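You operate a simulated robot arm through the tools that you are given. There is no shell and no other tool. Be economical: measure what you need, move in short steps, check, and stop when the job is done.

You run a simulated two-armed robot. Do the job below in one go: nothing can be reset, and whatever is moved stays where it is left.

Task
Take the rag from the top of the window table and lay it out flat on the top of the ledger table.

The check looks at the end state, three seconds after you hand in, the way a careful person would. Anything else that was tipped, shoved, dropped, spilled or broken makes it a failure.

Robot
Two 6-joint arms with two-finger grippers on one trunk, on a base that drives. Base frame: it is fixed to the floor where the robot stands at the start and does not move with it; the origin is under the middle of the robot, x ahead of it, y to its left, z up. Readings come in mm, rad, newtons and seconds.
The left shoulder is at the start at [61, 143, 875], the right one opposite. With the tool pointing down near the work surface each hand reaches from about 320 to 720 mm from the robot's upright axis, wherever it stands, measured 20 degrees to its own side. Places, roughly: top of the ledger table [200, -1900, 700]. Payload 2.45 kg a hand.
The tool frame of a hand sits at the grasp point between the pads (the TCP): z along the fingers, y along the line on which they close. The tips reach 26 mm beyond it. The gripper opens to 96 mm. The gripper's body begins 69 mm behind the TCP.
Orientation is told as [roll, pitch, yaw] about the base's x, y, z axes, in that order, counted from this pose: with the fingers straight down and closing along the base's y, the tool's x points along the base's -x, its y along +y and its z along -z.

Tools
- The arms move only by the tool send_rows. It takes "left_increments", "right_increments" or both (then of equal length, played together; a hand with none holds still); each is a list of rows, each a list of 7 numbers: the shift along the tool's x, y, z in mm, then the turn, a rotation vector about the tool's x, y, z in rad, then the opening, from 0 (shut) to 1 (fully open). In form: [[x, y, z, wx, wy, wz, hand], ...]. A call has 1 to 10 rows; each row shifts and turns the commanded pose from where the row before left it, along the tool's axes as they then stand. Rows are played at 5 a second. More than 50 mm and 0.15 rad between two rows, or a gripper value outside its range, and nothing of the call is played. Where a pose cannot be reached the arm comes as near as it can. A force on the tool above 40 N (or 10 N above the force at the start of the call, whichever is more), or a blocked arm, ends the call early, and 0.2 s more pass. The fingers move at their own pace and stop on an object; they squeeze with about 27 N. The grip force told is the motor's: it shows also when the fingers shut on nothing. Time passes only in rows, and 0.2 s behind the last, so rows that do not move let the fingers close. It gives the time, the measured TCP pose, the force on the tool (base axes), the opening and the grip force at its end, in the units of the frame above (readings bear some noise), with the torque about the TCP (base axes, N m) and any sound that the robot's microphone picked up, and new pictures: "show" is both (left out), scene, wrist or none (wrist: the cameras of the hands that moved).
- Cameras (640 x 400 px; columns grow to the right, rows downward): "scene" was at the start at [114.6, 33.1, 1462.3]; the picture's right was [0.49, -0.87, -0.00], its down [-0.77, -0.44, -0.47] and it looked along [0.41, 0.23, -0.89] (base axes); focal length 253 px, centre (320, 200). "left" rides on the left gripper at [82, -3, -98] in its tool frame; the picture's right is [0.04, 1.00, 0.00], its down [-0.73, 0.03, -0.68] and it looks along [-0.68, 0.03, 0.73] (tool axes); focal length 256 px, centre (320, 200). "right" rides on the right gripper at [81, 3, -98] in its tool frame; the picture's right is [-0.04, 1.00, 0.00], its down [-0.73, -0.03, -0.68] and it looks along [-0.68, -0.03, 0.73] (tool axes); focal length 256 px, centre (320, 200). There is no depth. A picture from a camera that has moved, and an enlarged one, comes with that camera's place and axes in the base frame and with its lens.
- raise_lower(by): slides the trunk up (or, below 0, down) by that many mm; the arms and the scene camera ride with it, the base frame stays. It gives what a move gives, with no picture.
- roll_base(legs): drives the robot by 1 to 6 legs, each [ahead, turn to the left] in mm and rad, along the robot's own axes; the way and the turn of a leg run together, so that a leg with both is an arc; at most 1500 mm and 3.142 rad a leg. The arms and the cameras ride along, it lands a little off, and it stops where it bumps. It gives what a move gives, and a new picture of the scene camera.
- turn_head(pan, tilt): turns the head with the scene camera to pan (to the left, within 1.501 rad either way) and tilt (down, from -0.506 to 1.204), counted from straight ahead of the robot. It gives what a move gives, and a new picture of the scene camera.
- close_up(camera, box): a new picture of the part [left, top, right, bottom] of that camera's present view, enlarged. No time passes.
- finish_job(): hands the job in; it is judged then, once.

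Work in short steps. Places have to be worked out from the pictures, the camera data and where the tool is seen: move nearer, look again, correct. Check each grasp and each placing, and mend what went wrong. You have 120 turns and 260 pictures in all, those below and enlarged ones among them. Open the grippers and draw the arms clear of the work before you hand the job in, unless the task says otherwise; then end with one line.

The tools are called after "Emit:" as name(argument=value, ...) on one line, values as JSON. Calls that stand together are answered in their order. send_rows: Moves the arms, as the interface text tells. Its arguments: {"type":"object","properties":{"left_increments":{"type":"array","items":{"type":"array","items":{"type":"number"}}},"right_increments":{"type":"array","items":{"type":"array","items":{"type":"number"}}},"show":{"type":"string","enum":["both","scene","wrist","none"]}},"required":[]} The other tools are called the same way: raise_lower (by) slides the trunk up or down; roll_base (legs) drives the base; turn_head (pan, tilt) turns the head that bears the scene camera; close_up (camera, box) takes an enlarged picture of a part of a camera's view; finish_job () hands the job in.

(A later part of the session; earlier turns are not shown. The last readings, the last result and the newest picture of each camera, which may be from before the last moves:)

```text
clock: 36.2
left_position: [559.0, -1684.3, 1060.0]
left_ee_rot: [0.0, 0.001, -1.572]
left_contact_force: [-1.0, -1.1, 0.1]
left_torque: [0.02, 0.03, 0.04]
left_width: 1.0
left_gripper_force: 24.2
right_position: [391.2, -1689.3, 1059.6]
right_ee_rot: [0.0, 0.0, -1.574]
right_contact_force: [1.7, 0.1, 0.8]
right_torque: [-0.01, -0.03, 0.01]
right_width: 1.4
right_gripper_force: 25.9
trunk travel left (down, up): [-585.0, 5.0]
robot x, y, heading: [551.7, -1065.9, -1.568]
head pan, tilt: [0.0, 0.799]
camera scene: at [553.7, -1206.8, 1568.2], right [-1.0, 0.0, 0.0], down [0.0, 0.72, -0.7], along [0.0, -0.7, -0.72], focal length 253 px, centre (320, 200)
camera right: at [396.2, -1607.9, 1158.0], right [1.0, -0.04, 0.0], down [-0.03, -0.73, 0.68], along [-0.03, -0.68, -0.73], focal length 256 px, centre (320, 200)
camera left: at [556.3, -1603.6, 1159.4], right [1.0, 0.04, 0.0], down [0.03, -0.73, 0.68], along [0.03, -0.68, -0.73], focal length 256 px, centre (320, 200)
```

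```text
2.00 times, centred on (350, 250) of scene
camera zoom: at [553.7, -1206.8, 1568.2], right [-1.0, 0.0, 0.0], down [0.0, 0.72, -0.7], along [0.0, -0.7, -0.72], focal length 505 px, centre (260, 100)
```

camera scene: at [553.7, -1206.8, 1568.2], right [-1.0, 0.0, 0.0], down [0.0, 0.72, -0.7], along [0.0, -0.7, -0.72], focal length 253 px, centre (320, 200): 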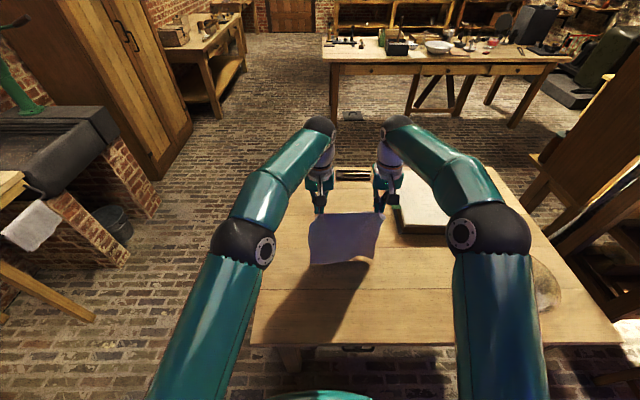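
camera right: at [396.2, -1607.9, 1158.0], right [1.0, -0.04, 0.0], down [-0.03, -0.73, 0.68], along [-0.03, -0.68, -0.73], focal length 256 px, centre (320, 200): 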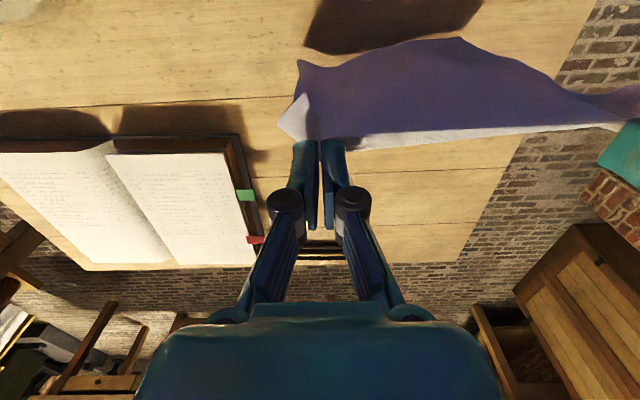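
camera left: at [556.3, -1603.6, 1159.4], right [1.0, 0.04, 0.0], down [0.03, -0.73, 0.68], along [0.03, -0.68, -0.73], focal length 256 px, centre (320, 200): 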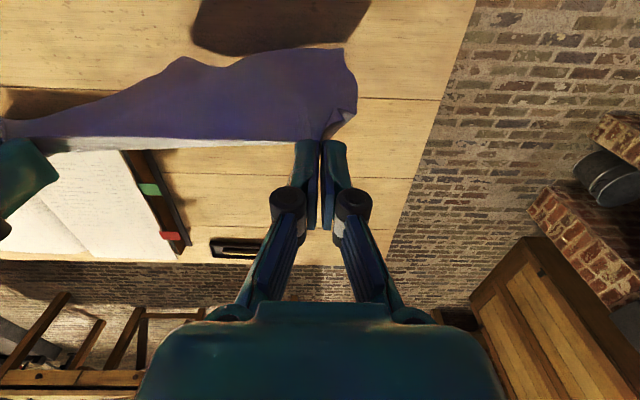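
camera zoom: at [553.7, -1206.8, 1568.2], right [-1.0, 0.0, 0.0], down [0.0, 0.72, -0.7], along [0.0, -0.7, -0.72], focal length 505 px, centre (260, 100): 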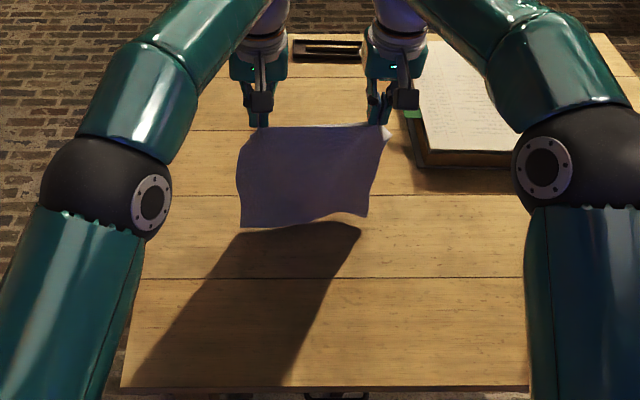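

Laying it by pulling toward me would end past the near edge. Instead I'll set the hanging bottom edge down near me first and then lay outward with the hands low, where they reach farthest. I draw back to y≈-1500 at this height.

Emit:
send_rows(left_increments=[[20, 0, 0, 0, 0, 0, 0], [23, 0, 0, 0, 0, 0, 0], [23, 0, 0, 0, 0, 0, 0], [23, 0, 0, 0, 0, 0, 0], [23, 0, 0, 0, 0, 0, 0], [23, 0, 0, 0, 0, 0, 0], [23, 0, 0, 0, 0, 0, 0], [20, 0, 0, 0, 0, 0, 0], [0, 0, 0, 0, 0, 0, 0]], right_increments=[[23, 0, 0, 0, 0, 0, 0], [23, 0, 0, 0, 0, 0, 0], [23, 0, 0, 0, 0, 0, 0], [23, 0, 0, 0, 0, 0, 0], [23, 0, 0, 0, 0, 0, 0], [23, 0, 0, 0, 0, 0, 0], [23, 0, 0, 0, 0, 0, 0], [22, 0, 0, 0, 0, 0, 0], [0, 0, 0, 0, 0, 0, 0]], show="none")

Emit:
turn_head(pan=0.0, tilt=1.0)

```text
clock: 38.2
left_position: [558.9, -1505.2, 1059.5]
left_ee_rot: [0.0, 0.0, -1.572]
left_contact_force: [-1.0, 0.8, 0.8]
left_torque: [0.0, 0.04, -0.01]
left_width: 1.8
left_gripper_force: 25.0
right_position: [391.2, -1507.0, 1058.8]
right_ee_rot: [0.001, 0.002, -1.572]
right_contact_force: [0.0, 0.1, -0.4]
right_torque: [0.02, -0.05, -0.03]
right_width: 2.4
right_gripper_force: 28.1
trunk travel left (down, up): [-585.0, 5.0]
robot x, y, heading: [555.7, -1063.0, -1.569]
head pan, tilt: [0.0, 0.799]
```

```text
clock: 39.0
left_position: [559.1, -1504.1, 1059.8]
left_ee_rot: [0.0, 0.001, -1.574]
left_contact_force: [-1.1, 0.1, 0.6]
left_torque: [0.03, 0.01, 0.04]
left_width: 1.7
left_gripper_force: 29.4
right_position: [390.4, -1507.1, 1061.0]
right_ee_rot: [0.001, -0.001, -1.572]
right_contact_force: [1.3, 0.6, 1.2]
right_torque: [-0.01, -0.08, -0.01]
right_width: 1.5
right_gripper_force: 25.8
trunk travel left (down, up): [-585.0, 5.0]
robot x, y, heading: [553.3, -1065.8, -1.569]
head pan, tilt: [0.0, 1.0]
camera scene: at [553.7, -1195.3, 1553.2], right [-1.0, 0.0, 0.0], down [0.0, 0.84, -0.54], along [0.0, -0.54, -0.84], focal length 253 px, centre (320, 200)
```

scene: 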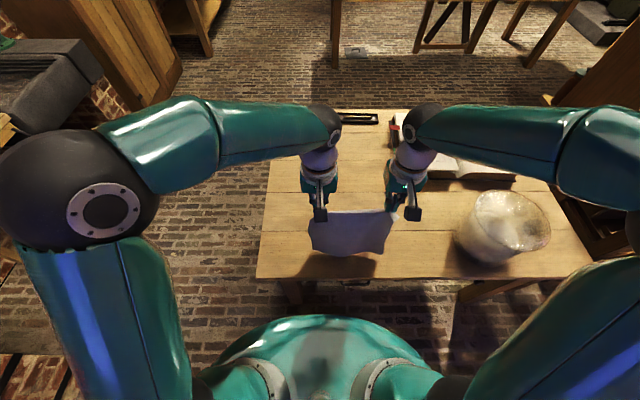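

The hands hang the rag over y≈-1505, about 80 mm inside the edge. I lower 40 mm with a slight forward motion so the bottom edge touches and trails toward me.

Emit:
send_rows(left_increments=[[5, 0, 10, 0, 0, 0, 0], [5, 0, 10, 0, 0, 0, 0], [-3, 0, 10, 0, 0, 0, 0], [-6, 0, 10, 0, 0, 0, 0]], right_increments=[[5, 0, 10, 0, 0, 0, 0], [5, 0, 10, 0, 0, 0, 0], [-3, 0, 10, 0, 0, 0, 0], [-6, 0, 10, 0, 0, 0, 0]])

Emit:
close_up(camera="scene", box=[250, 150, 450, 300])

```text
clock: 40.0
left_position: [558.9, -1505.3, 1019.9]
left_ee_rot: [-0.001, -0.001, -1.574]
left_contact_force: [-1.7, -0.4, -0.7]
left_torque: [-0.01, 0.04, 0.0]
left_width: 2.3
left_gripper_force: 25.6
right_position: [390.1, -1506.6, 1020.2]
right_ee_rot: [0.0, 0.002, -1.574]
right_contact_force: [-0.1, 0.5, -0.6]
right_torque: [0.04, -0.02, -0.01]
right_width: 2.0
right_gripper_force: 28.0
trunk travel left (down, up): [-585.0, 5.0]
robot x, y, heading: [556.0, -1062.7, -1.569]
head pan, tilt: [0.0, 1.0]
camera scene: at [553.6, -1196.4, 1553.0], right [-1.0, 0.0, 0.0], down [0.0, 0.84, -0.54], along [0.0, -0.54, -0.84], focal length 253 px, centre (320, 200)
camera right: at [394.7, -1425.4, 1117.9], right [1.0, -0.04, 0.0], down [-0.03, -0.73, 0.68], along [-0.03, -0.68, -0.74], focal length 256 px, centre (320, 200)
camera left: at [555.8, -1426.4, 1119.1], right [1.0, 0.04, 0.0], down [0.03, -0.73, 0.68], along [0.03, -0.68, -0.73], focal length 256 px, centre (320, 200)
```

scene: 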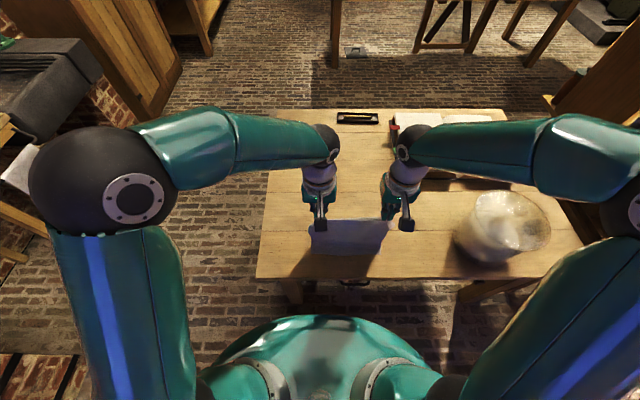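
right: 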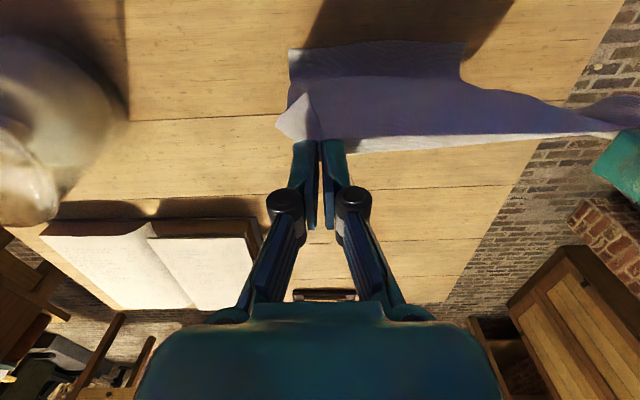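
left: 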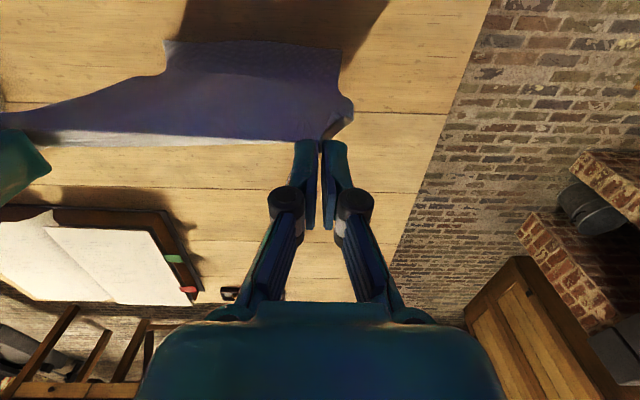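

```text
2.67 times, centred on (350, 225) of scene
camera zoom: at [553.6, -1196.4, 1553.0], right [-1.0, 0.0, 0.0], down [0.0, 0.84, -0.54], along [0.0, -0.54, -0.84], focal length 674 px, centre (240, 133)
```

zoom: 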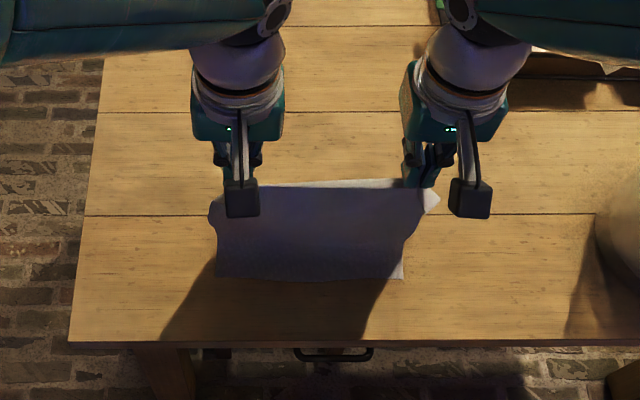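

The bottom edge is on the table at y≈-1503 and bends the right way. I lay it outward, moving forward and down equally.

Emit:
send_rows(left_increments=[[-13, 0, 14, 0, 0, 0, 0], [-14, 0, 14, 0, 0, 0, 0], [-14, 0, 14, 0, 0, 0, 0], [-14, 0, 14, 0, 0, 0, 0], [-14, 0, 14, 0, 0, 0, 0], [-14, 0, 14, 0, 0, 0, 0], [-14, 0, 14, 0, 0, 0, 0], [-14, 0, 14, 0, 0, 0, 0], [-14, 0, 14, 0, 0, 0, 0], [0, 0, 0, 0, 0, 0, 0]], right_increments=[[-13, 0, 14, 0, 0, 0, 0], [-14, 0, 14, 0, 0, 0, 0], [-14, 0, 14, 0, 0, 0, 0], [-14, 0, 14, 0, 0, 0, 0], [-14, 0, 14, 0, 0, 0, 0], [-14, 0, 14, 0, 0, 0, 0], [-14, 0, 14, 0, 0, 0, 0], [-14, 0, 14, 0, 0, 0, 0], [-14, 0, 14, 0, 0, 0, 0], [0, 0, 0, 0, 0, 0, 0]])

Emit:
close_up(camera="scene", box=[250, 150, 450, 300])

```text
clock: 42.1
left_position: [557.9, -1629.3, 894.7]
left_ee_rot: [-0.001, -0.001, -1.577]
left_contact_force: [-0.9, 1.1, -1.1]
left_torque: [-0.01, -0.08, 0.01]
left_width: 2.4
left_gripper_force: 30.6
right_position: [391.1, -1627.9, 894.8]
right_ee_rot: [0.0, 0.0, -1.575]
right_contact_force: [1.1, 1.0, 0.2]
right_torque: [-0.01, -0.03, -0.01]
right_width: 2.3
right_gripper_force: 28.2
trunk travel left (down, up): [-585.0, 5.0]
robot x, y, heading: [556.0, -1062.7, -1.564]
head pan, tilt: [0.0, 1.0]
camera scene: at [553.8, -1195.0, 1553.2], right [-1.0, 0.0, 0.0], down [0.0, 0.84, -0.54], along [0.0, -0.54, -0.84], focal length 253 px, centre (320, 200)
camera right: at [395.6, -1546.6, 993.1], right [1.0, -0.04, 0.0], down [-0.03, -0.73, 0.68], along [-0.03, -0.68, -0.73], focal length 256 px, centre (320, 200)
camera left: at [556.9, -1549.3, 993.1], right [1.0, 0.04, 0.0], down [0.03, -0.73, 0.68], along [0.03, -0.68, -0.73], focal length 256 px, centre (320, 200)
```

scene: 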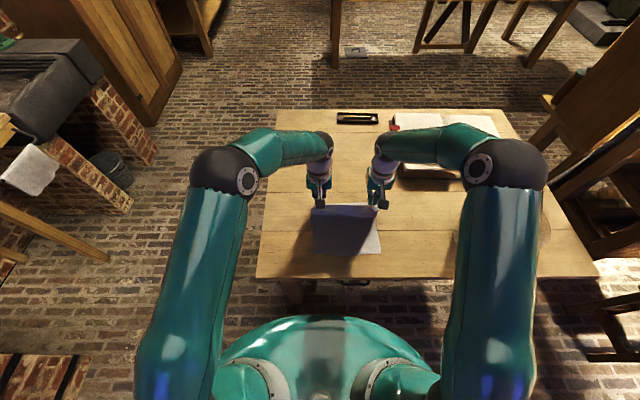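
right: 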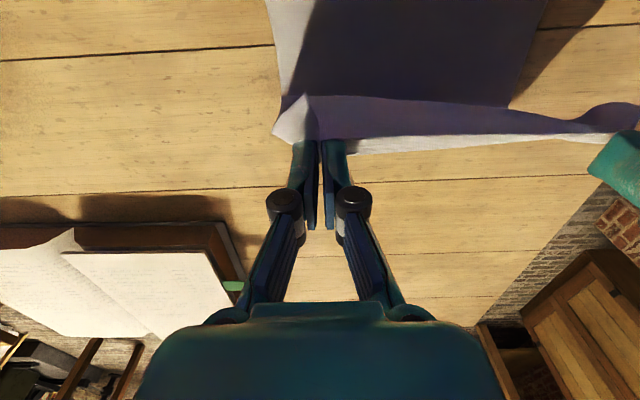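
left: 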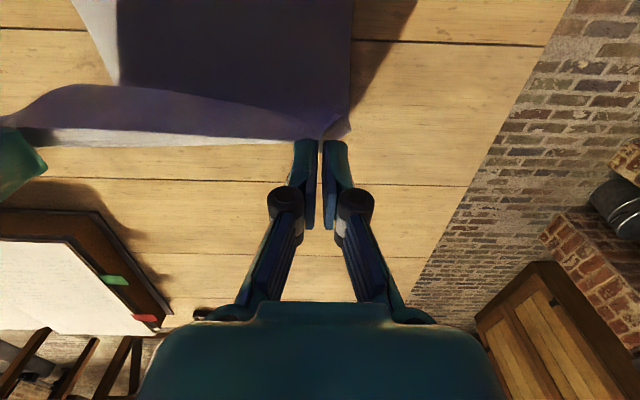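

```text
2.67 times, centred on (350, 225) of scene
camera zoom: at [553.8, -1195.0, 1553.2], right [-1.0, 0.0, 0.0], down [0.0, 0.84, -0.54], along [0.0, -0.54, -0.84], focal length 674 px, centre (240, 133)
```

zoom: 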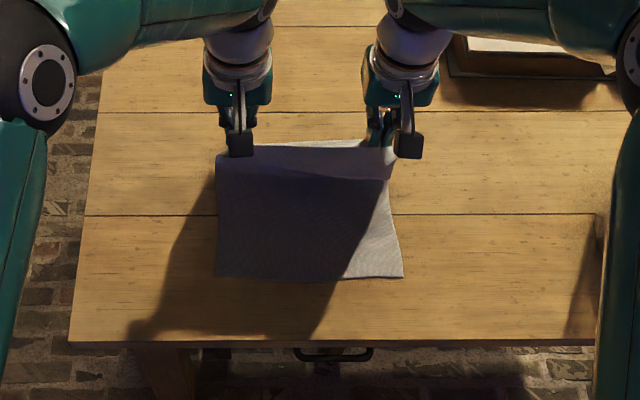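

It is laying out cleanly. I continue forward and down the same way.

Emit:
send_rows(left_increments=[[-14, 0, 13, 0, 0, 0, 0], [-14, 0, 13, 0, 0, 0, 0], [-15, 0, 13, 0, 0, 0, 0], [-15, 0, 13, 0, 0, 0, 0], [-15, 0, 13, 0, 0, 0, 0], [-15, 0, 13, 0, 0, 0, 0], [-15, 0, 13, 0, 0, 0, 0], [-15, 0, 8, 0, 0, 0, 0], [0, 0, 0, 0, 0, 0, 0]], right_increments=[[-14, 0, 13, 0, 0, 0, 0], [-14, 0, 13, 0, 0, 0, 0], [-15, 0, 13, 0, 0, 0, 0], [-15, 0, 13, 0, 0, 0, 0], [-15, 0, 13, 0, 0, 0, 0], [-15, 0, 13, 0, 0, 0, 0], [-15, 0, 13, 0, 0, 0, 0], [-15, 0, 8, 0, 0, 0, 0], [0, 0, 0, 0, 0, 0, 0]])

Emit:
close_up(camera="scene", box=[250, 130, 450, 280])

```text
clock: 44.1
left_position: [562.7, -1714.9, 802.9]
left_ee_rot: [0.0, -0.001, -1.573]
left_contact_force: [-3.2, -0.3, 0.7]
left_torque: [-0.05, 0.06, 0.01]
left_width: 1.5
left_gripper_force: 28.3
left hand out of reach, approached as far as the arm can: row 6, 7, 8
right_position: [390.7, -1741.7, 794.7]
right_ee_rot: [0.001, 0.003, -1.573]
right_contact_force: [2.4, 0.1, 0.2]
right_torque: [0.0, -0.07, -0.01]
right_width: 1.8
right_gripper_force: 26.4
right hand out of reach, approached as far as the arm can: row 8
trunk travel left (down, up): [-585.0, 5.0]
robot x, y, heading: [554.1, -1068.2, -1.57]
head pan, tilt: [0.0, 1.0]
camera scene: at [553.7, -1196.2, 1553.1], right [-1.0, 0.0, 0.0], down [0.0, 0.84, -0.54], along [0.0, -0.54, -0.84], focal length 253 px, centre (320, 200)
camera right: at [396.0, -1660.8, 894.5], right [1.0, -0.04, 0.0], down [-0.03, -0.73, 0.68], along [-0.03, -0.68, -0.74], focal length 256 px, centre (320, 200)
camera left: at [560.2, -1634.2, 901.2], right [1.0, 0.04, 0.0], down [0.03, -0.73, 0.68], along [0.03, -0.68, -0.73], focal length 256 px, centre (320, 200)
```

scene: 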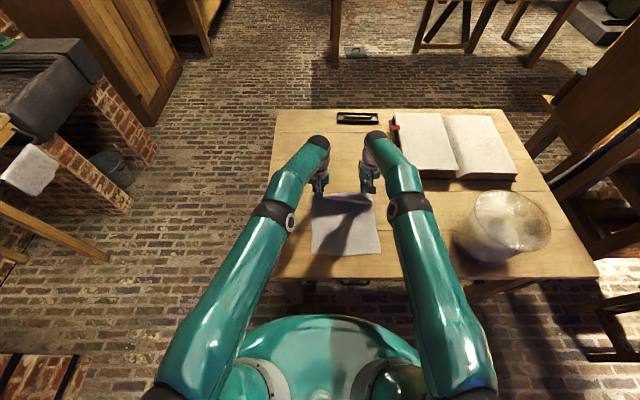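
right: 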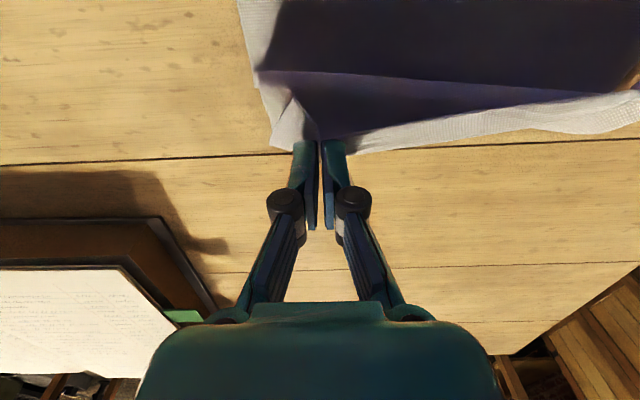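
left: 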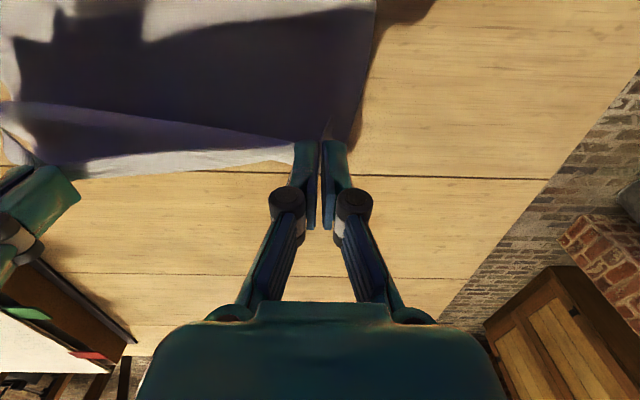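

```text
2.67 times, centred on (350, 205) of scene
camera zoom: at [553.7, -1196.2, 1553.1], right [-1.0, 0.0, 0.0], down [0.0, 0.84, -0.54], along [0.0, -0.54, -0.84], focal length 674 px, centre (240, 187)
```

zoom: 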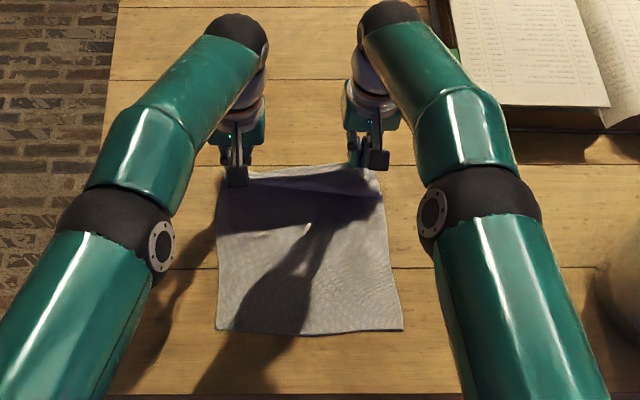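

The arms are at their reach with the fingers vertical, so there are about 70 mm still to go. I tilt the fingers outward 0.4 rad, which draws the wrist back, then push on forward and down, levelling the two hands.

Emit:
send_rows(left_increments=[[0, 0, 0, 0, -0.1, 0, 0], [0, 0, 0, 0, -0.1, 0, 0], [0, 0, 0, 0, -0.1, 0, 0], [0, 0, 0, 0, -0.1, 0, 0], [-10, -1, 11, 0, 0, 0, 0], [-10, -1, 11, 0, 0, 0, 0], [-10, -1, 11, 0, 0, 0, 0], [-10, -1, 10, 0, 0, 0, 0], [0, 0, 0, 0, 0, 0, 0]], right_increments=[[0, 0, 0, 0, -0.1, 0, 0], [0, 0, 0, 0, -0.1, 0, 0], [0, 0, 0, 0, -0.1, 0, 0], [0, 0, 0, 0, -0.1, 0, 0], [-5, 0, 7, 0, 0, 0, 0], [-5, 0, 7, 0, 0, 0, 0], [-5, 0, 7, 0, 0, 0, 0], [-5, 0, 7, 0, 0, 0, 0], [0, 0, 0, 0, 0, 0, 0]])

Emit:
close_up(camera="scene", box=[250, 130, 450, 280])

```text
clock: 46.1
left_position: [561.3, -1768.0, 779.2]
left_ee_rot: [0.001, -0.399, -1.573]
left_contact_force: [-0.7, 0.1, -0.6]
left_torque: [0.02, 0.0, -0.03]
left_width: 2.2
left_gripper_force: 27.7
right_position: [390.4, -1771.8, 777.9]
right_ee_rot: [0.001, -0.4, -1.574]
right_contact_force: [0.9, 1.1, 0.9]
right_torque: [0.06, 0.03, -0.01]
right_width: 2.6
right_gripper_force: 29.6
trunk travel left (down, up): [-585.0, 5.0]
robot x, y, heading: [557.1, -1067.2, -1.569]
head pan, tilt: [0.0, 1.0]
camera scene: at [553.7, -1195.8, 1553.1], right [-1.0, 0.0, 0.0], down [0.0, 0.84, -0.54], along [0.0, -0.54, -0.84], focal length 253 px, centre (320, 200)
camera right: at [395.5, -1658.7, 837.1], right [1.0, -0.04, 0.02], down [-0.03, -0.41, 0.91], along [-0.03, -0.91, -0.41], focal length 256 px, centre (320, 200)
camera left: at [557.6, -1656.1, 838.6], right [1.0, 0.03, -0.02], down [0.03, -0.41, 0.91], along [0.03, -0.91, -0.41], focal length 256 px, centre (320, 200)
```

scene: 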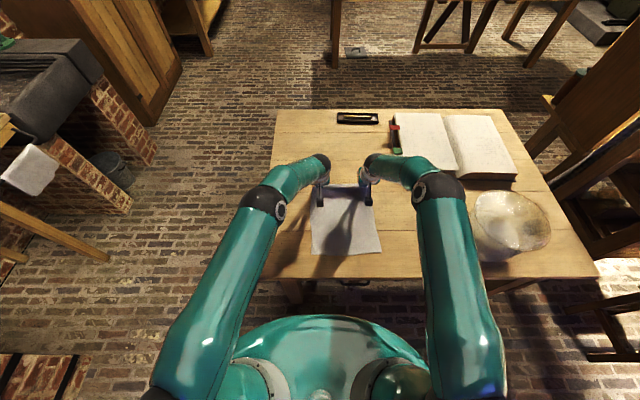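
right: 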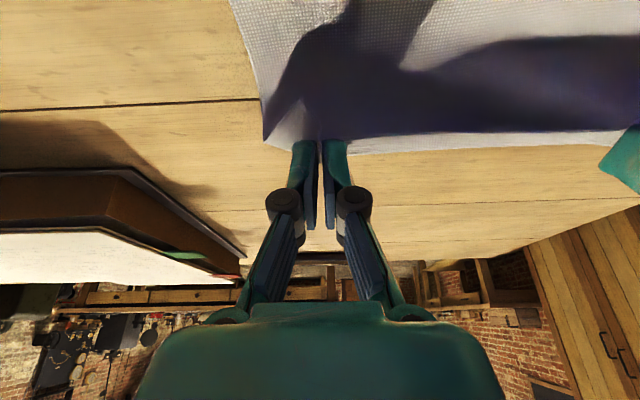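
left: 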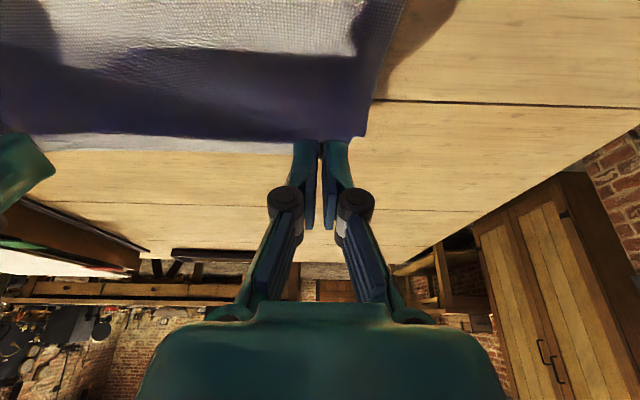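

```text
2.67 times, centred on (350, 205) of scene
camera zoom: at [553.7, -1195.8, 1553.1], right [-1.0, 0.0, 0.0], down [0.0, 0.84, -0.54], along [0.0, -0.54, -0.84], focal length 674 px, centre (240, 187)
```

zoom: 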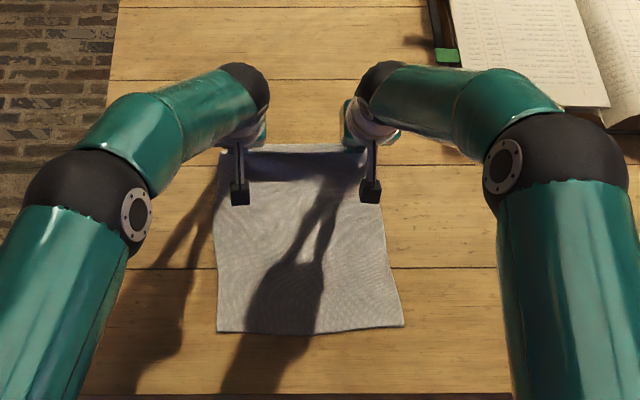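

The cloth is nearly flat. I continue down until the tips touch.

Emit:
send_rows(left_increments=[[-2, 0, 5, 0, 0, 0, 0], [-2, 0, 5, 0, 0, 0, 0], [-1, 0, 4, 0, 0, 0, 0], [0, 0, 0, 0, 0, 0, 0]], right_increments=[[-2, 0, 5, 0, 0, 0, 0], [-2, 0, 5, 0, 0, 0, 0], [-1, 0, 4, 0, 0, 0, 0], [0, 0, 0, 0, 0, 0, 0]], show="wrist")

```text
clock: 47.1
left_position: [559.0, -1777.8, 768.3]
left_ee_rot: [0.001, -0.4, -1.573]
left_contact_force: [0.0, -0.4, -0.3]
left_torque: [0.01, 0.0, 0.02]
left_width: 0.6
left_gripper_force: 23.9
right_position: [389.9, -1780.8, 768.1]
right_ee_rot: [-0.001, -0.399, -1.575]
right_contact_force: [1.4, 0.1, 0.2]
right_torque: [0.01, -0.03, 0.0]
right_width: 1.1
right_gripper_force: 25.6
trunk travel left (down, up): [-585.0, 5.0]
robot x, y, heading: [555.8, -1065.9, -1.562]
head pan, tilt: [0.0, 1.0]
camera right: at [395.5, -1668.2, 825.5], right [1.0, -0.04, 0.02], down [-0.03, -0.41, 0.91], along [-0.03, -0.91, -0.41], focal length 256 px, centre (320, 200)
camera left: at [556.8, -1666.0, 827.3], right [1.0, 0.03, -0.02], down [0.03, -0.41, 0.91], along [0.02, -0.91, -0.41], focal length 256 px, centre (320, 200)
```

right: 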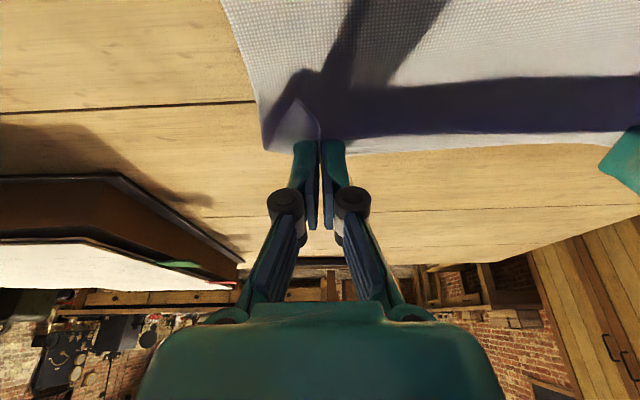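
left: 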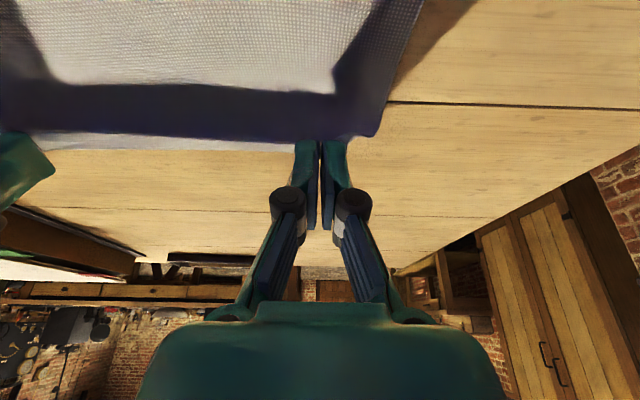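

Not touching yet, so I go a bit further down in small steps.

Emit:
send_rows(left_increments=[[0, 0, 3, 0, 0, 0, 0], [1, 0, 3, 0, 0, 0, 0], [1, 0, 3, 0, 0, 0, 0], [1, 0, 3, 0, 0, 0, 0], [1, 0, 3, 0, 0, 0, 0], [0, 0, 0, 0, 0, 0, 0]], right_increments=[[0, 0, 3, 0, 0, 0, 0], [1, 0, 3, 0, 0, 0, 0], [1, 0, 3, 0, 0, 0, 0], [1, 0, 3, 0, 0, 0, 0], [1, 0, 3, 0, 0, 0, 0], [0, 0, 0, 0, 0, 0, 0]], show="wrist")

```text
clock: 48.5
left_position: [558.4, -1781.0, 753.1]
left_ee_rot: [0.0, -0.399, -1.573]
left_contact_force: [-0.9, 0.7, 1.1]
left_torque: [0.0, 0.04, -0.04]
left_width: 0.8
left_gripper_force: 26.2
right_position: [391.5, -1784.3, 751.0]
right_ee_rot: [0.0, -0.399, -1.575]
right_contact_force: [0.7, 0.7, -0.6]
right_torque: [0.0, -0.03, 0.01]
right_width: 2.5
right_gripper_force: 30.3
trunk travel left (down, up): [-585.0, 5.0]
robot x, y, heading: [556.1, -1064.7, -1.568]
head pan, tilt: [0.0, 1.0]
camera right: at [395.9, -1671.3, 810.4], right [1.0, -0.04, 0.02], down [-0.03, -0.41, 0.91], along [-0.03, -0.91, -0.41], focal length 256 px, centre (320, 200)
camera left: at [556.3, -1668.9, 812.5], right [1.0, 0.03, -0.02], down [0.03, -0.41, 0.91], along [0.02, -0.91, -0.41], focal length 256 px, centre (320, 200)
```

right: 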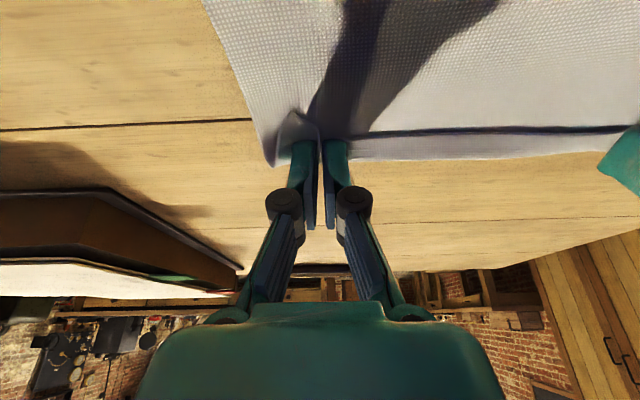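
left: 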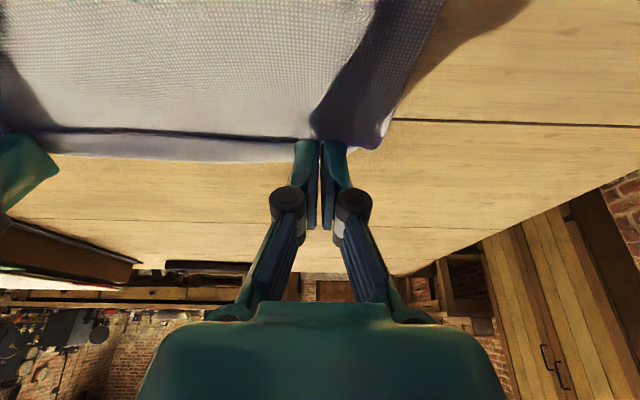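

Still no contact, and the far edge is just reaching the wood. I keep lowering, with a slight forward pull.

Emit:
send_rows(left_increments=[[0, 0, 3, 0, 0, 0, 0], [0, 0, 3, 0, 0, 0, 0], [0, 0, 3, 0, 0, 0, 0], [0, 0, 3, 0, 0, 0, 0], [0, 0, 0, 0, 0, 0, 0]], right_increments=[[0, 0, 3, 0, 0, 0, 0], [0, 0, 3, 0, 0, 0, 0], [0, 0, 3, 0, 0, 0, 0], [0, 0, 3, 0, 0, 0, 0], [0, 0, 0, 0, 0, 0, 0]], show="wrist")

```text
clock: 49.8
left_position: [559.4, -1783.7, 749.7]
left_ee_rot: [-0.004, -0.413, -1.573]
left_contact_force: [-0.1, -0.7, 14.4]
left_torque: [-0.03, 0.0, 0.03]
left_width: 1.5
left_gripper_force: 24.5
right_position: [390.5, -1787.2, 749.1]
right_ee_rot: [-0.001, -0.413, -1.573]
right_contact_force: [0.2, -1.1, 30.1]
right_torque: [-0.03, 0.21, 0.02]
right_width: 1.7
right_gripper_force: 26.5
trunk travel left (down, up): [-585.0, 5.0]
robot x, y, heading: [555.3, -1069.3, -1.568]
head pan, tilt: [0.0, 1.0]
camera right: at [395.7, -1674.3, 806.0], right [1.0, -0.04, 0.02], down [-0.03, -0.4, 0.92], along [-0.03, -0.92, -0.4], focal length 256 px, centre (320, 200)
camera left: at [556.7, -1670.3, 806.7], right [1.0, 0.03, -0.02], down [0.03, -0.4, 0.92], along [0.02, -0.92, -0.4], focal length 256 px, centre (320, 200)
```

right: 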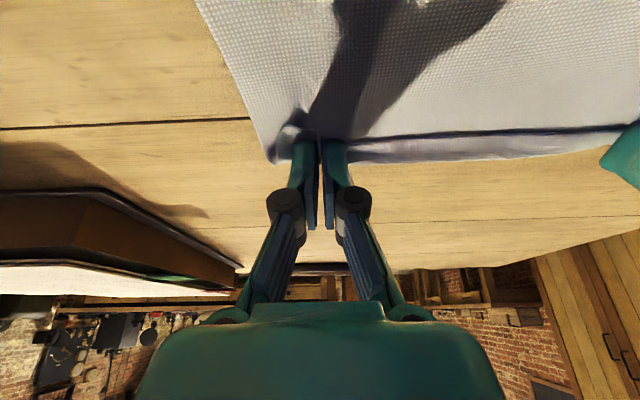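
left: 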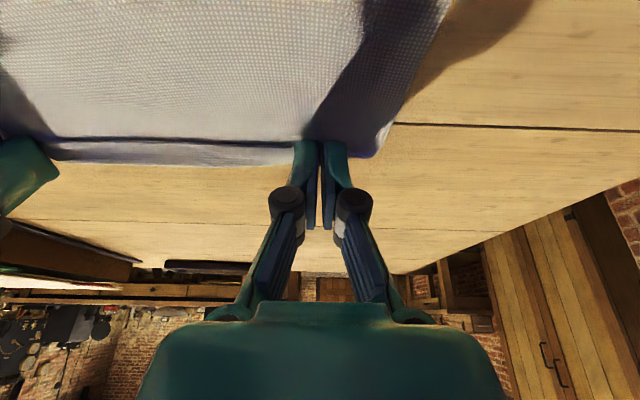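

Both tips are on the table (T≈723). I ease the pressure, then open slowly so the fingers spread the pinched folds back out.

Emit:
send_rows(left_increments=[[-1, 0, -5, 0, 0, 0, 0], [-1, 0, -1, 0, 0, 0, 0], [0, 0, 0, 0, 0, 0, 0.1], [0, 0, 0, 0, 0, 0, 0.2], [0, 0, 0, 0, 0, 0, 0.3], [0, 0, 0, 0, 0, 0, 0.4], [0, 0, 0, 0, 0, 0, 0.4]], right_increments=[[-1, 0, -5, 0, 0, 0, 0], [-1, 0, -1, 0, 0, 0, 0], [0, 0, 0, 0, 0, 0, 0.1], [0, 0, 0, 0, 0, 0, 0.2], [0, 0, 0, 0, 0, 0, 0.3], [0, 0, 0, 0, 0, 0, 0.4], [0, 0, 0, 0, 0, 0, 0.4]])

```text
clock: 51.4
left_position: [559.3, -1784.5, 748.5]
left_ee_rot: [-0.001, -0.4, -1.573]
left_contact_force: [0.1, 1.1, 2.8]
left_torque: [0.07, 0.0, 0.01]
left_width: 38.7
left_gripper_force: 0.1
right_position: [391.4, -1786.6, 746.4]
right_ee_rot: [0.002, -0.396, -1.571]
right_contact_force: [-0.5, 0.3, 4.4]
right_torque: [-0.02, 0.05, 0.0]
right_width: 40.7
right_gripper_force: 2.0
trunk travel left (down, up): [-585.0, 5.0]
robot x, y, heading: [554.4, -1066.0, -1.564]
head pan, tilt: [0.0, 1.0]
camera scene: at [553.9, -1194.9, 1553.1], right [-1.0, 0.0, 0.0], down [0.0, 0.84, -0.54], along [0.0, -0.54, -0.84], focal length 253 px, centre (320, 200)
camera right: at [396.1, -1673.5, 805.5], right [1.0, -0.04, 0.02], down [-0.03, -0.41, 0.91], along [-0.03, -0.91, -0.41], focal length 256 px, centre (320, 200)
camera left: at [556.0, -1672.3, 808.0], right [1.0, 0.03, -0.02], down [0.03, -0.41, 0.91], along [0.02, -0.91, -0.41], focal length 256 px, centre (320, 200)
```

scene: 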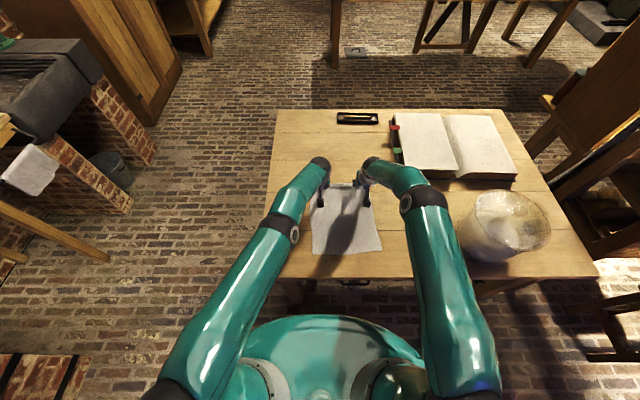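
right: 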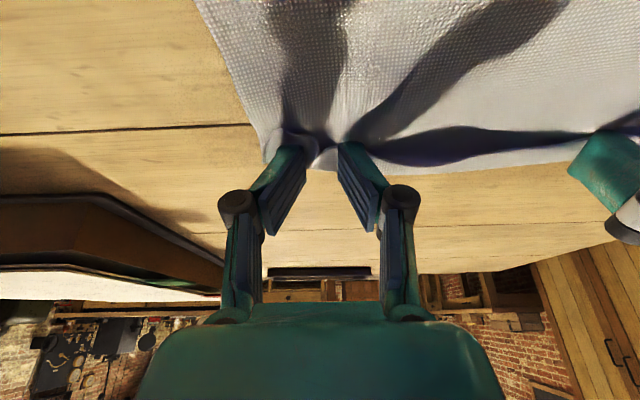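
left: 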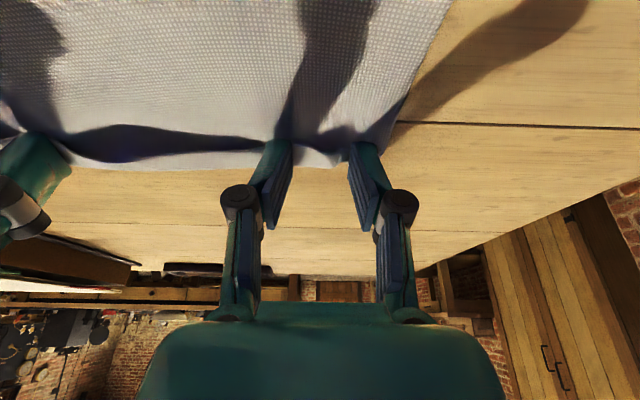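

Both hands released; there is a mild wave between them. I lift straight up to look at how it lies.

Emit:
send_rows(left_increments=[[-2, 0, -5, 0, 0, 0, 0.42], [-6, 0, -14, 0, 0, 0, 0.42], [-6, 0, -14, 0, 0, 0, 0.42], [-4, 0, -14, 0, 0, 0, 0.42], [0, 0, -20, 0, 0, 0, 0.42], [0, 0, -20, 0, 0, 0, 0.42], [0, 0, -20, 0, 0, 0, 0.42]], right_increments=[[-2, 0, -5, 0, 0, 0, 0.42], [-6, 0, -14, 0, 0, 0, 0.42], [-6, 0, -14, 0, 0, 0, 0.42], [-4, 0, -14, 0, 0, 0, 0.42], [0, 0, -20, 0, 0, 0, 0.42], [0, 0, -20, 0, 0, 0, 0.42], [0, 0, -20, 0, 0, 0, 0.42]])

Emit:
close_up(camera="scene", box=[250, 130, 450, 280])

```text
clock: 53.0
left_position: [559.7, -1759.8, 855.7]
left_ee_rot: [0.001, -0.4, -1.575]
left_contact_force: [-0.3, -0.1, 0.4]
left_torque: [-0.01, 0.04, 0.02]
left_width: 40.8
left_gripper_force: 0.0
right_position: [393.7, -1761.4, 852.9]
right_ee_rot: [-0.001, -0.401, -1.574]
right_contact_force: [-0.5, 0.3, 0.2]
right_torque: [0.0, -0.04, 0.01]
right_width: 40.3
right_gripper_force: 0.0
trunk travel left (down, up): [-585.0, 5.0]
robot x, y, heading: [554.2, -1063.4, -1.561]
head pan, tilt: [0.0, 1.0]
camera scene: at [553.8, -1194.7, 1553.1], right [-1.0, 0.0, 0.0], down [0.0, 0.84, -0.54], along [0.0, -0.54, -0.84], focal length 253 px, centre (320, 200)
camera right: at [396.7, -1648.4, 911.5], right [1.0, -0.04, 0.02], down [-0.03, -0.41, 0.91], along [-0.03, -0.91, -0.41], focal length 256 px, centre (320, 200)
camera left: at [557.4, -1647.4, 915.0], right [1.0, 0.03, -0.02], down [0.03, -0.41, 0.91], along [0.02, -0.91, -0.41], focal length 256 px, centre (320, 200)
```

scene: 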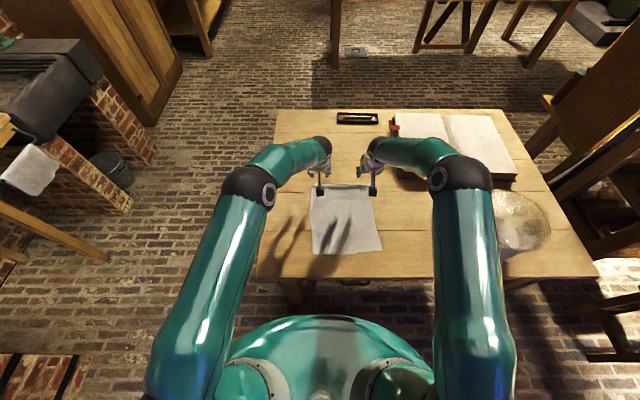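
right: 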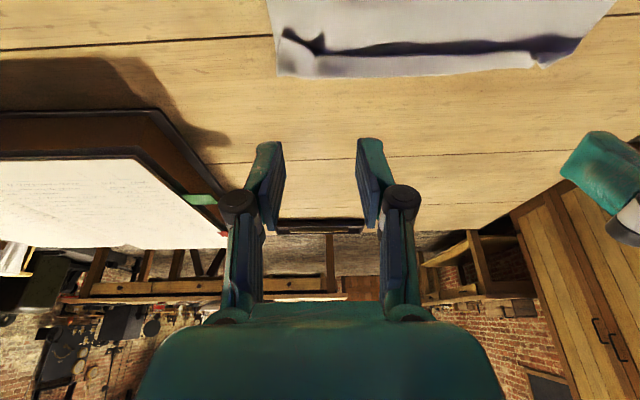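
left: 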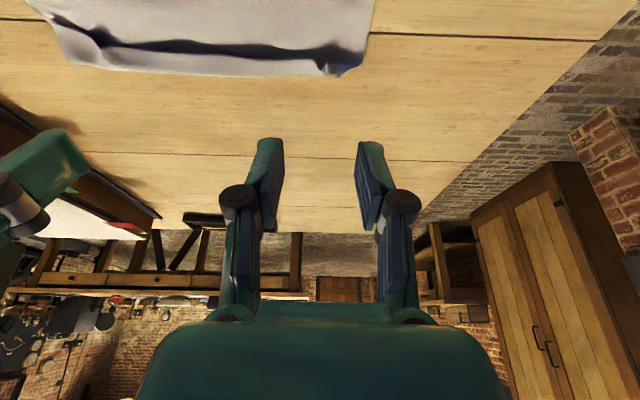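

```text
2.67 times, centred on (350, 205) of scene
camera zoom: at [553.8, -1194.7, 1553.1], right [-1.0, 0.0, 0.0], down [0.0, 0.84, -0.54], along [0.0, -0.54, -0.84], focal length 674 px, centre (240, 187)
```

zoom: 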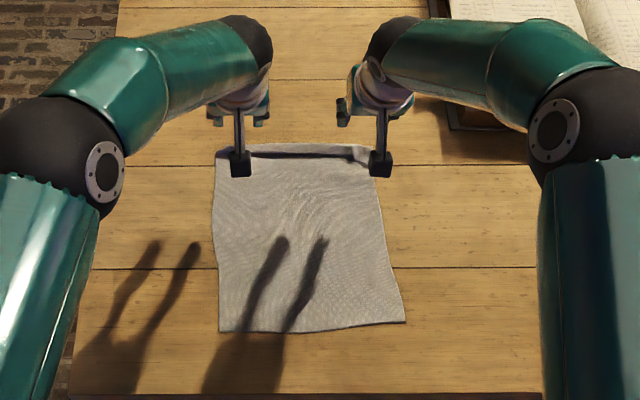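

There is a raised strip along the far hem. I take a closer look at it.

Emit:
close_up(camera="right", box=[240, 0, 640, 110])

Emit:
close_up(camera="left", box=[0, 0, 400, 110])

Emit:
close_up(camera="scene", box=[300, 170, 400, 235])

```text
1.60 times, centred on (440, 55) of right
camera zoom: at [396.7, -1648.4, 911.5], right [1.0, -0.04, 0.02], down [-0.03, -0.41, 0.91], along [-0.03, -0.91, -0.41], focal length 410 px, centre (128, 432)
```

zoom: 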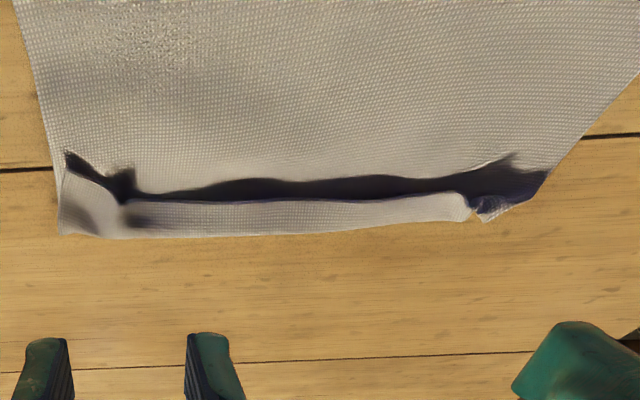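

```text
1.60 times, centred on (200, 55) of left
camera zoom: at [557.4, -1647.4, 915.0], right [1.0, 0.03, -0.02], down [0.03, -0.41, 0.91], along [0.02, -0.91, -0.41], focal length 410 px, centre (512, 432)
```

zoom: 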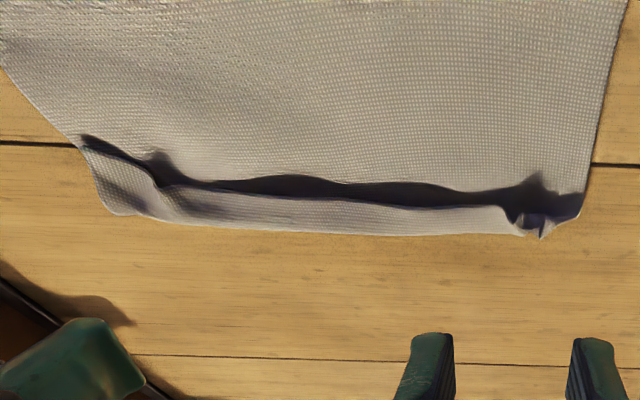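

```text
6.15 times, centred on (350, 202) of scene
camera zoom: at [553.8, -1194.7, 1553.1], right [-1.0, 0.0, 0.0], down [0.0, 0.84, -0.54], along [0.0, -0.54, -0.84], focal length 1555 px, centre (135, 185)
```

zoom: 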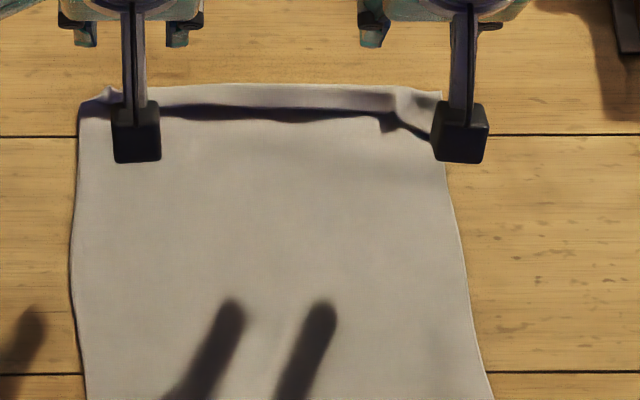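

The far hem (y≈-1810) was left short, so a ridge stands along y≈-1785. I tilt the fingers further out, press them lightly on the strip beyond the ridge, and draw the hem outward to flatten it. First I hover there.

Emit:
send_rows(left_increments=[[0, 0, 0, 0, -0.12, 0, 0.45], [0, 0, 0, 0, -0.12, 0, 0.45], [0, 0, 0, 0, -0.11, 0, 0.45], [9, 0, 20, 0, 0, 0, 0.45], [9, 0, 20, 0, 0, 0, 0.45], [8, 0, 20, 0, 0, 0, 0.45], [8, 0, 20, 0, 0, 0, 0.45], [0, 0, 0, 0, 0, 0, 0.45]], right_increments=[[0, 0, 0, 0, -0.12, 0, 0.45], [0, 0, 0, 0, -0.12, 0, 0.45], [0, 0, 0, 0, -0.11, 0, 0.45], [9, 0, 20, 0, 0, 0, 0.45], [9, 0, 20, 0, 0, 0, 0.45], [8, 0, 20, 0, 0, 0, 0.45], [8, 0, 20, 0, 0, 0, 0.45], [0, 0, 0, 0, 0, 0, 0.45]])

Emit:
close_up(camera="scene", box=[300, 160, 400, 225])

```text
clock: 54.8
left_position: [559.2, -1789.8, 773.5]
left_ee_rot: [-0.001, -0.749, -1.571]
left_contact_force: [0.3, 0.4, -0.2]
left_torque: [0.01, -0.04, -0.02]
left_width: 43.4
left_gripper_force: 0.0
right_position: [392.8, -1793.3, 770.5]
right_ee_rot: [0.002, -0.749, -1.575]
right_contact_force: [0.2, 0.1, 0.5]
right_torque: [0.0, 0.01, 0.0]
right_width: 43.3
right_gripper_force: 0.1
trunk travel left (down, up): [-585.0, 5.0]
robot x, y, heading: [555.4, -1064.6, -1.565]
head pan, tilt: [0.0, 1.0]
camera scene: at [553.8, -1195.5, 1553.1], right [-1.0, 0.0, 0.0], down [0.0, 0.84, -0.54], along [0.0, -0.54, -0.84], focal length 253 px, centre (320, 200)
camera right: at [396.5, -1666.9, 786.6], right [1.0, -0.03, 0.03], down [-0.03, -0.07, 1.0], along [-0.03, -1.0, -0.08], focal length 256 px, centre (320, 200)
camera left: at [557.1, -1664.5, 790.5], right [1.0, 0.03, -0.03], down [0.03, -0.07, 1.0], along [0.02, -1.0, -0.07], focal length 256 px, centre (320, 200)
```

scene: 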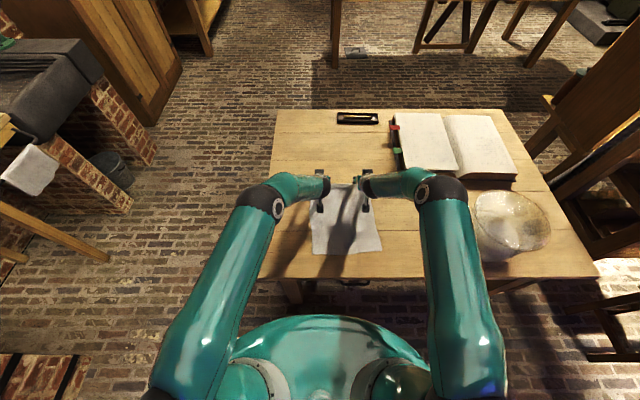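
right: 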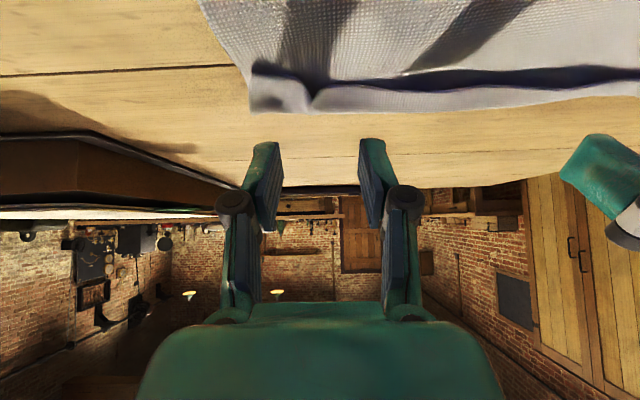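
left: 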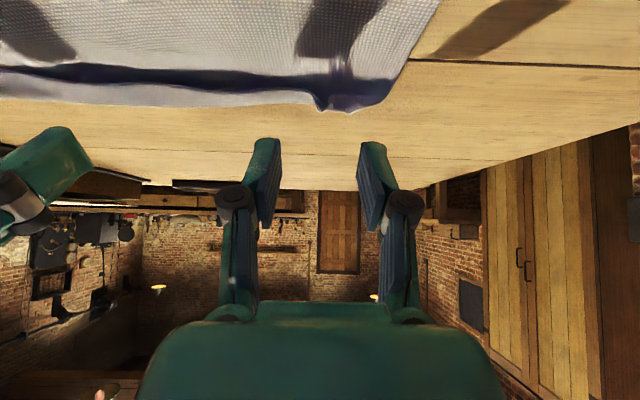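

```text
6.15 times, centred on (350, 192) of scene
camera zoom: at [553.8, -1195.5, 1553.1], right [-1.0, 0.0, 0.0], down [0.0, 0.84, -0.54], along [0.0, -0.54, -0.84], focal length 1555 px, centre (135, 246)
```

zoom: 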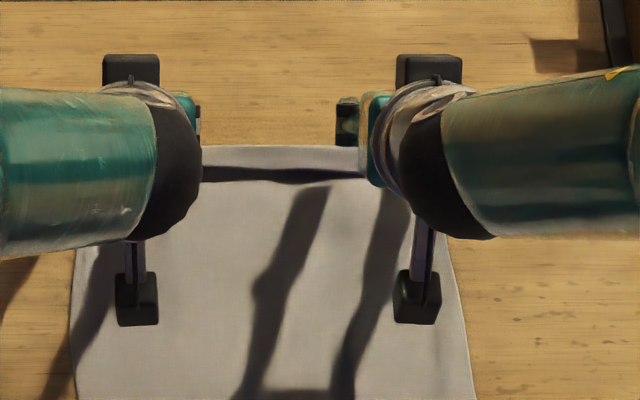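

The contact corners are above the hem strip (y≈-1800). I descend slowly until I feel contact.

Emit:
send_rows(left_increments=[[4.1, 0, 4.4, 0, 0, 0, 0.45], [4.1, 0, 4.4, 0, 0, 0, 0.45], [4.1, 0, 4.4, 0, 0, 0, 0.45], [4.1, 0, 4.4, 0, 0, 0, 0.45], [2, 0, 2.2, 0, 0, 0, 0.45], [0, 0, 0, 0, 0, 0, 0.45]], right_increments=[[4.1, 0, 4.4, 0, 0, 0, 0.45], [4.1, 0, 4.4, 0, 0, 0, 0.45], [4.1, 0, 4.4, 0, 0, 0, 0.45], [3, 0, 3, 0, 0, 0, 0.45], [1, 0, 1, 0, 0, 0, 0.45], [0, 0, 0, 0, 0, 0, 0.45]], show="wrist")

```text
clock: 56.1
left_position: [559.7, -1789.5, 747.6]
left_ee_rot: [-0.002, -0.755, -1.572]
left_contact_force: [-2.6, -1.0, 13.6]
left_torque: [-0.14, 0.44, -0.04]
left_width: 43.4
left_gripper_force: 4.1
right_position: [391.2, -1792.9, 747.4]
right_ee_rot: [0.001, -0.75, -1.574]
right_contact_force: [0.6, -0.2, 3.5]
right_torque: [-0.03, -0.1, -0.01]
right_width: 43.7
right_gripper_force: 0.9
trunk travel left (down, up): [-585.0, 5.0]
robot x, y, heading: [556.3, -1068.7, -1.572]
head pan, tilt: [0.0, 1.0]
camera right: at [395.6, -1665.9, 764.2], right [1.0, -0.03, 0.03], down [-0.03, -0.07, 1.0], along [-0.03, -1.0, -0.07], focal length 256 px, centre (320, 200)
camera left: at [557.0, -1664.2, 764.2], right [1.0, 0.03, -0.03], down [0.03, -0.07, 1.0], along [0.02, -1.0, -0.07], focal length 256 px, centre (320, 200)
```

right: 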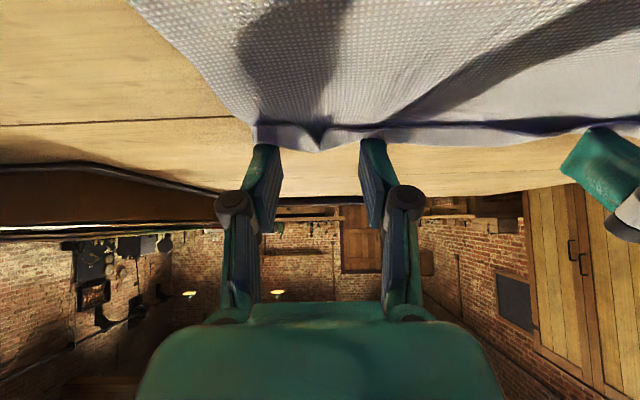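
left: 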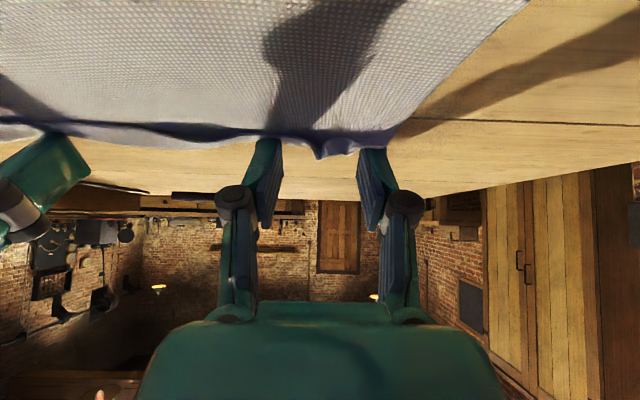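

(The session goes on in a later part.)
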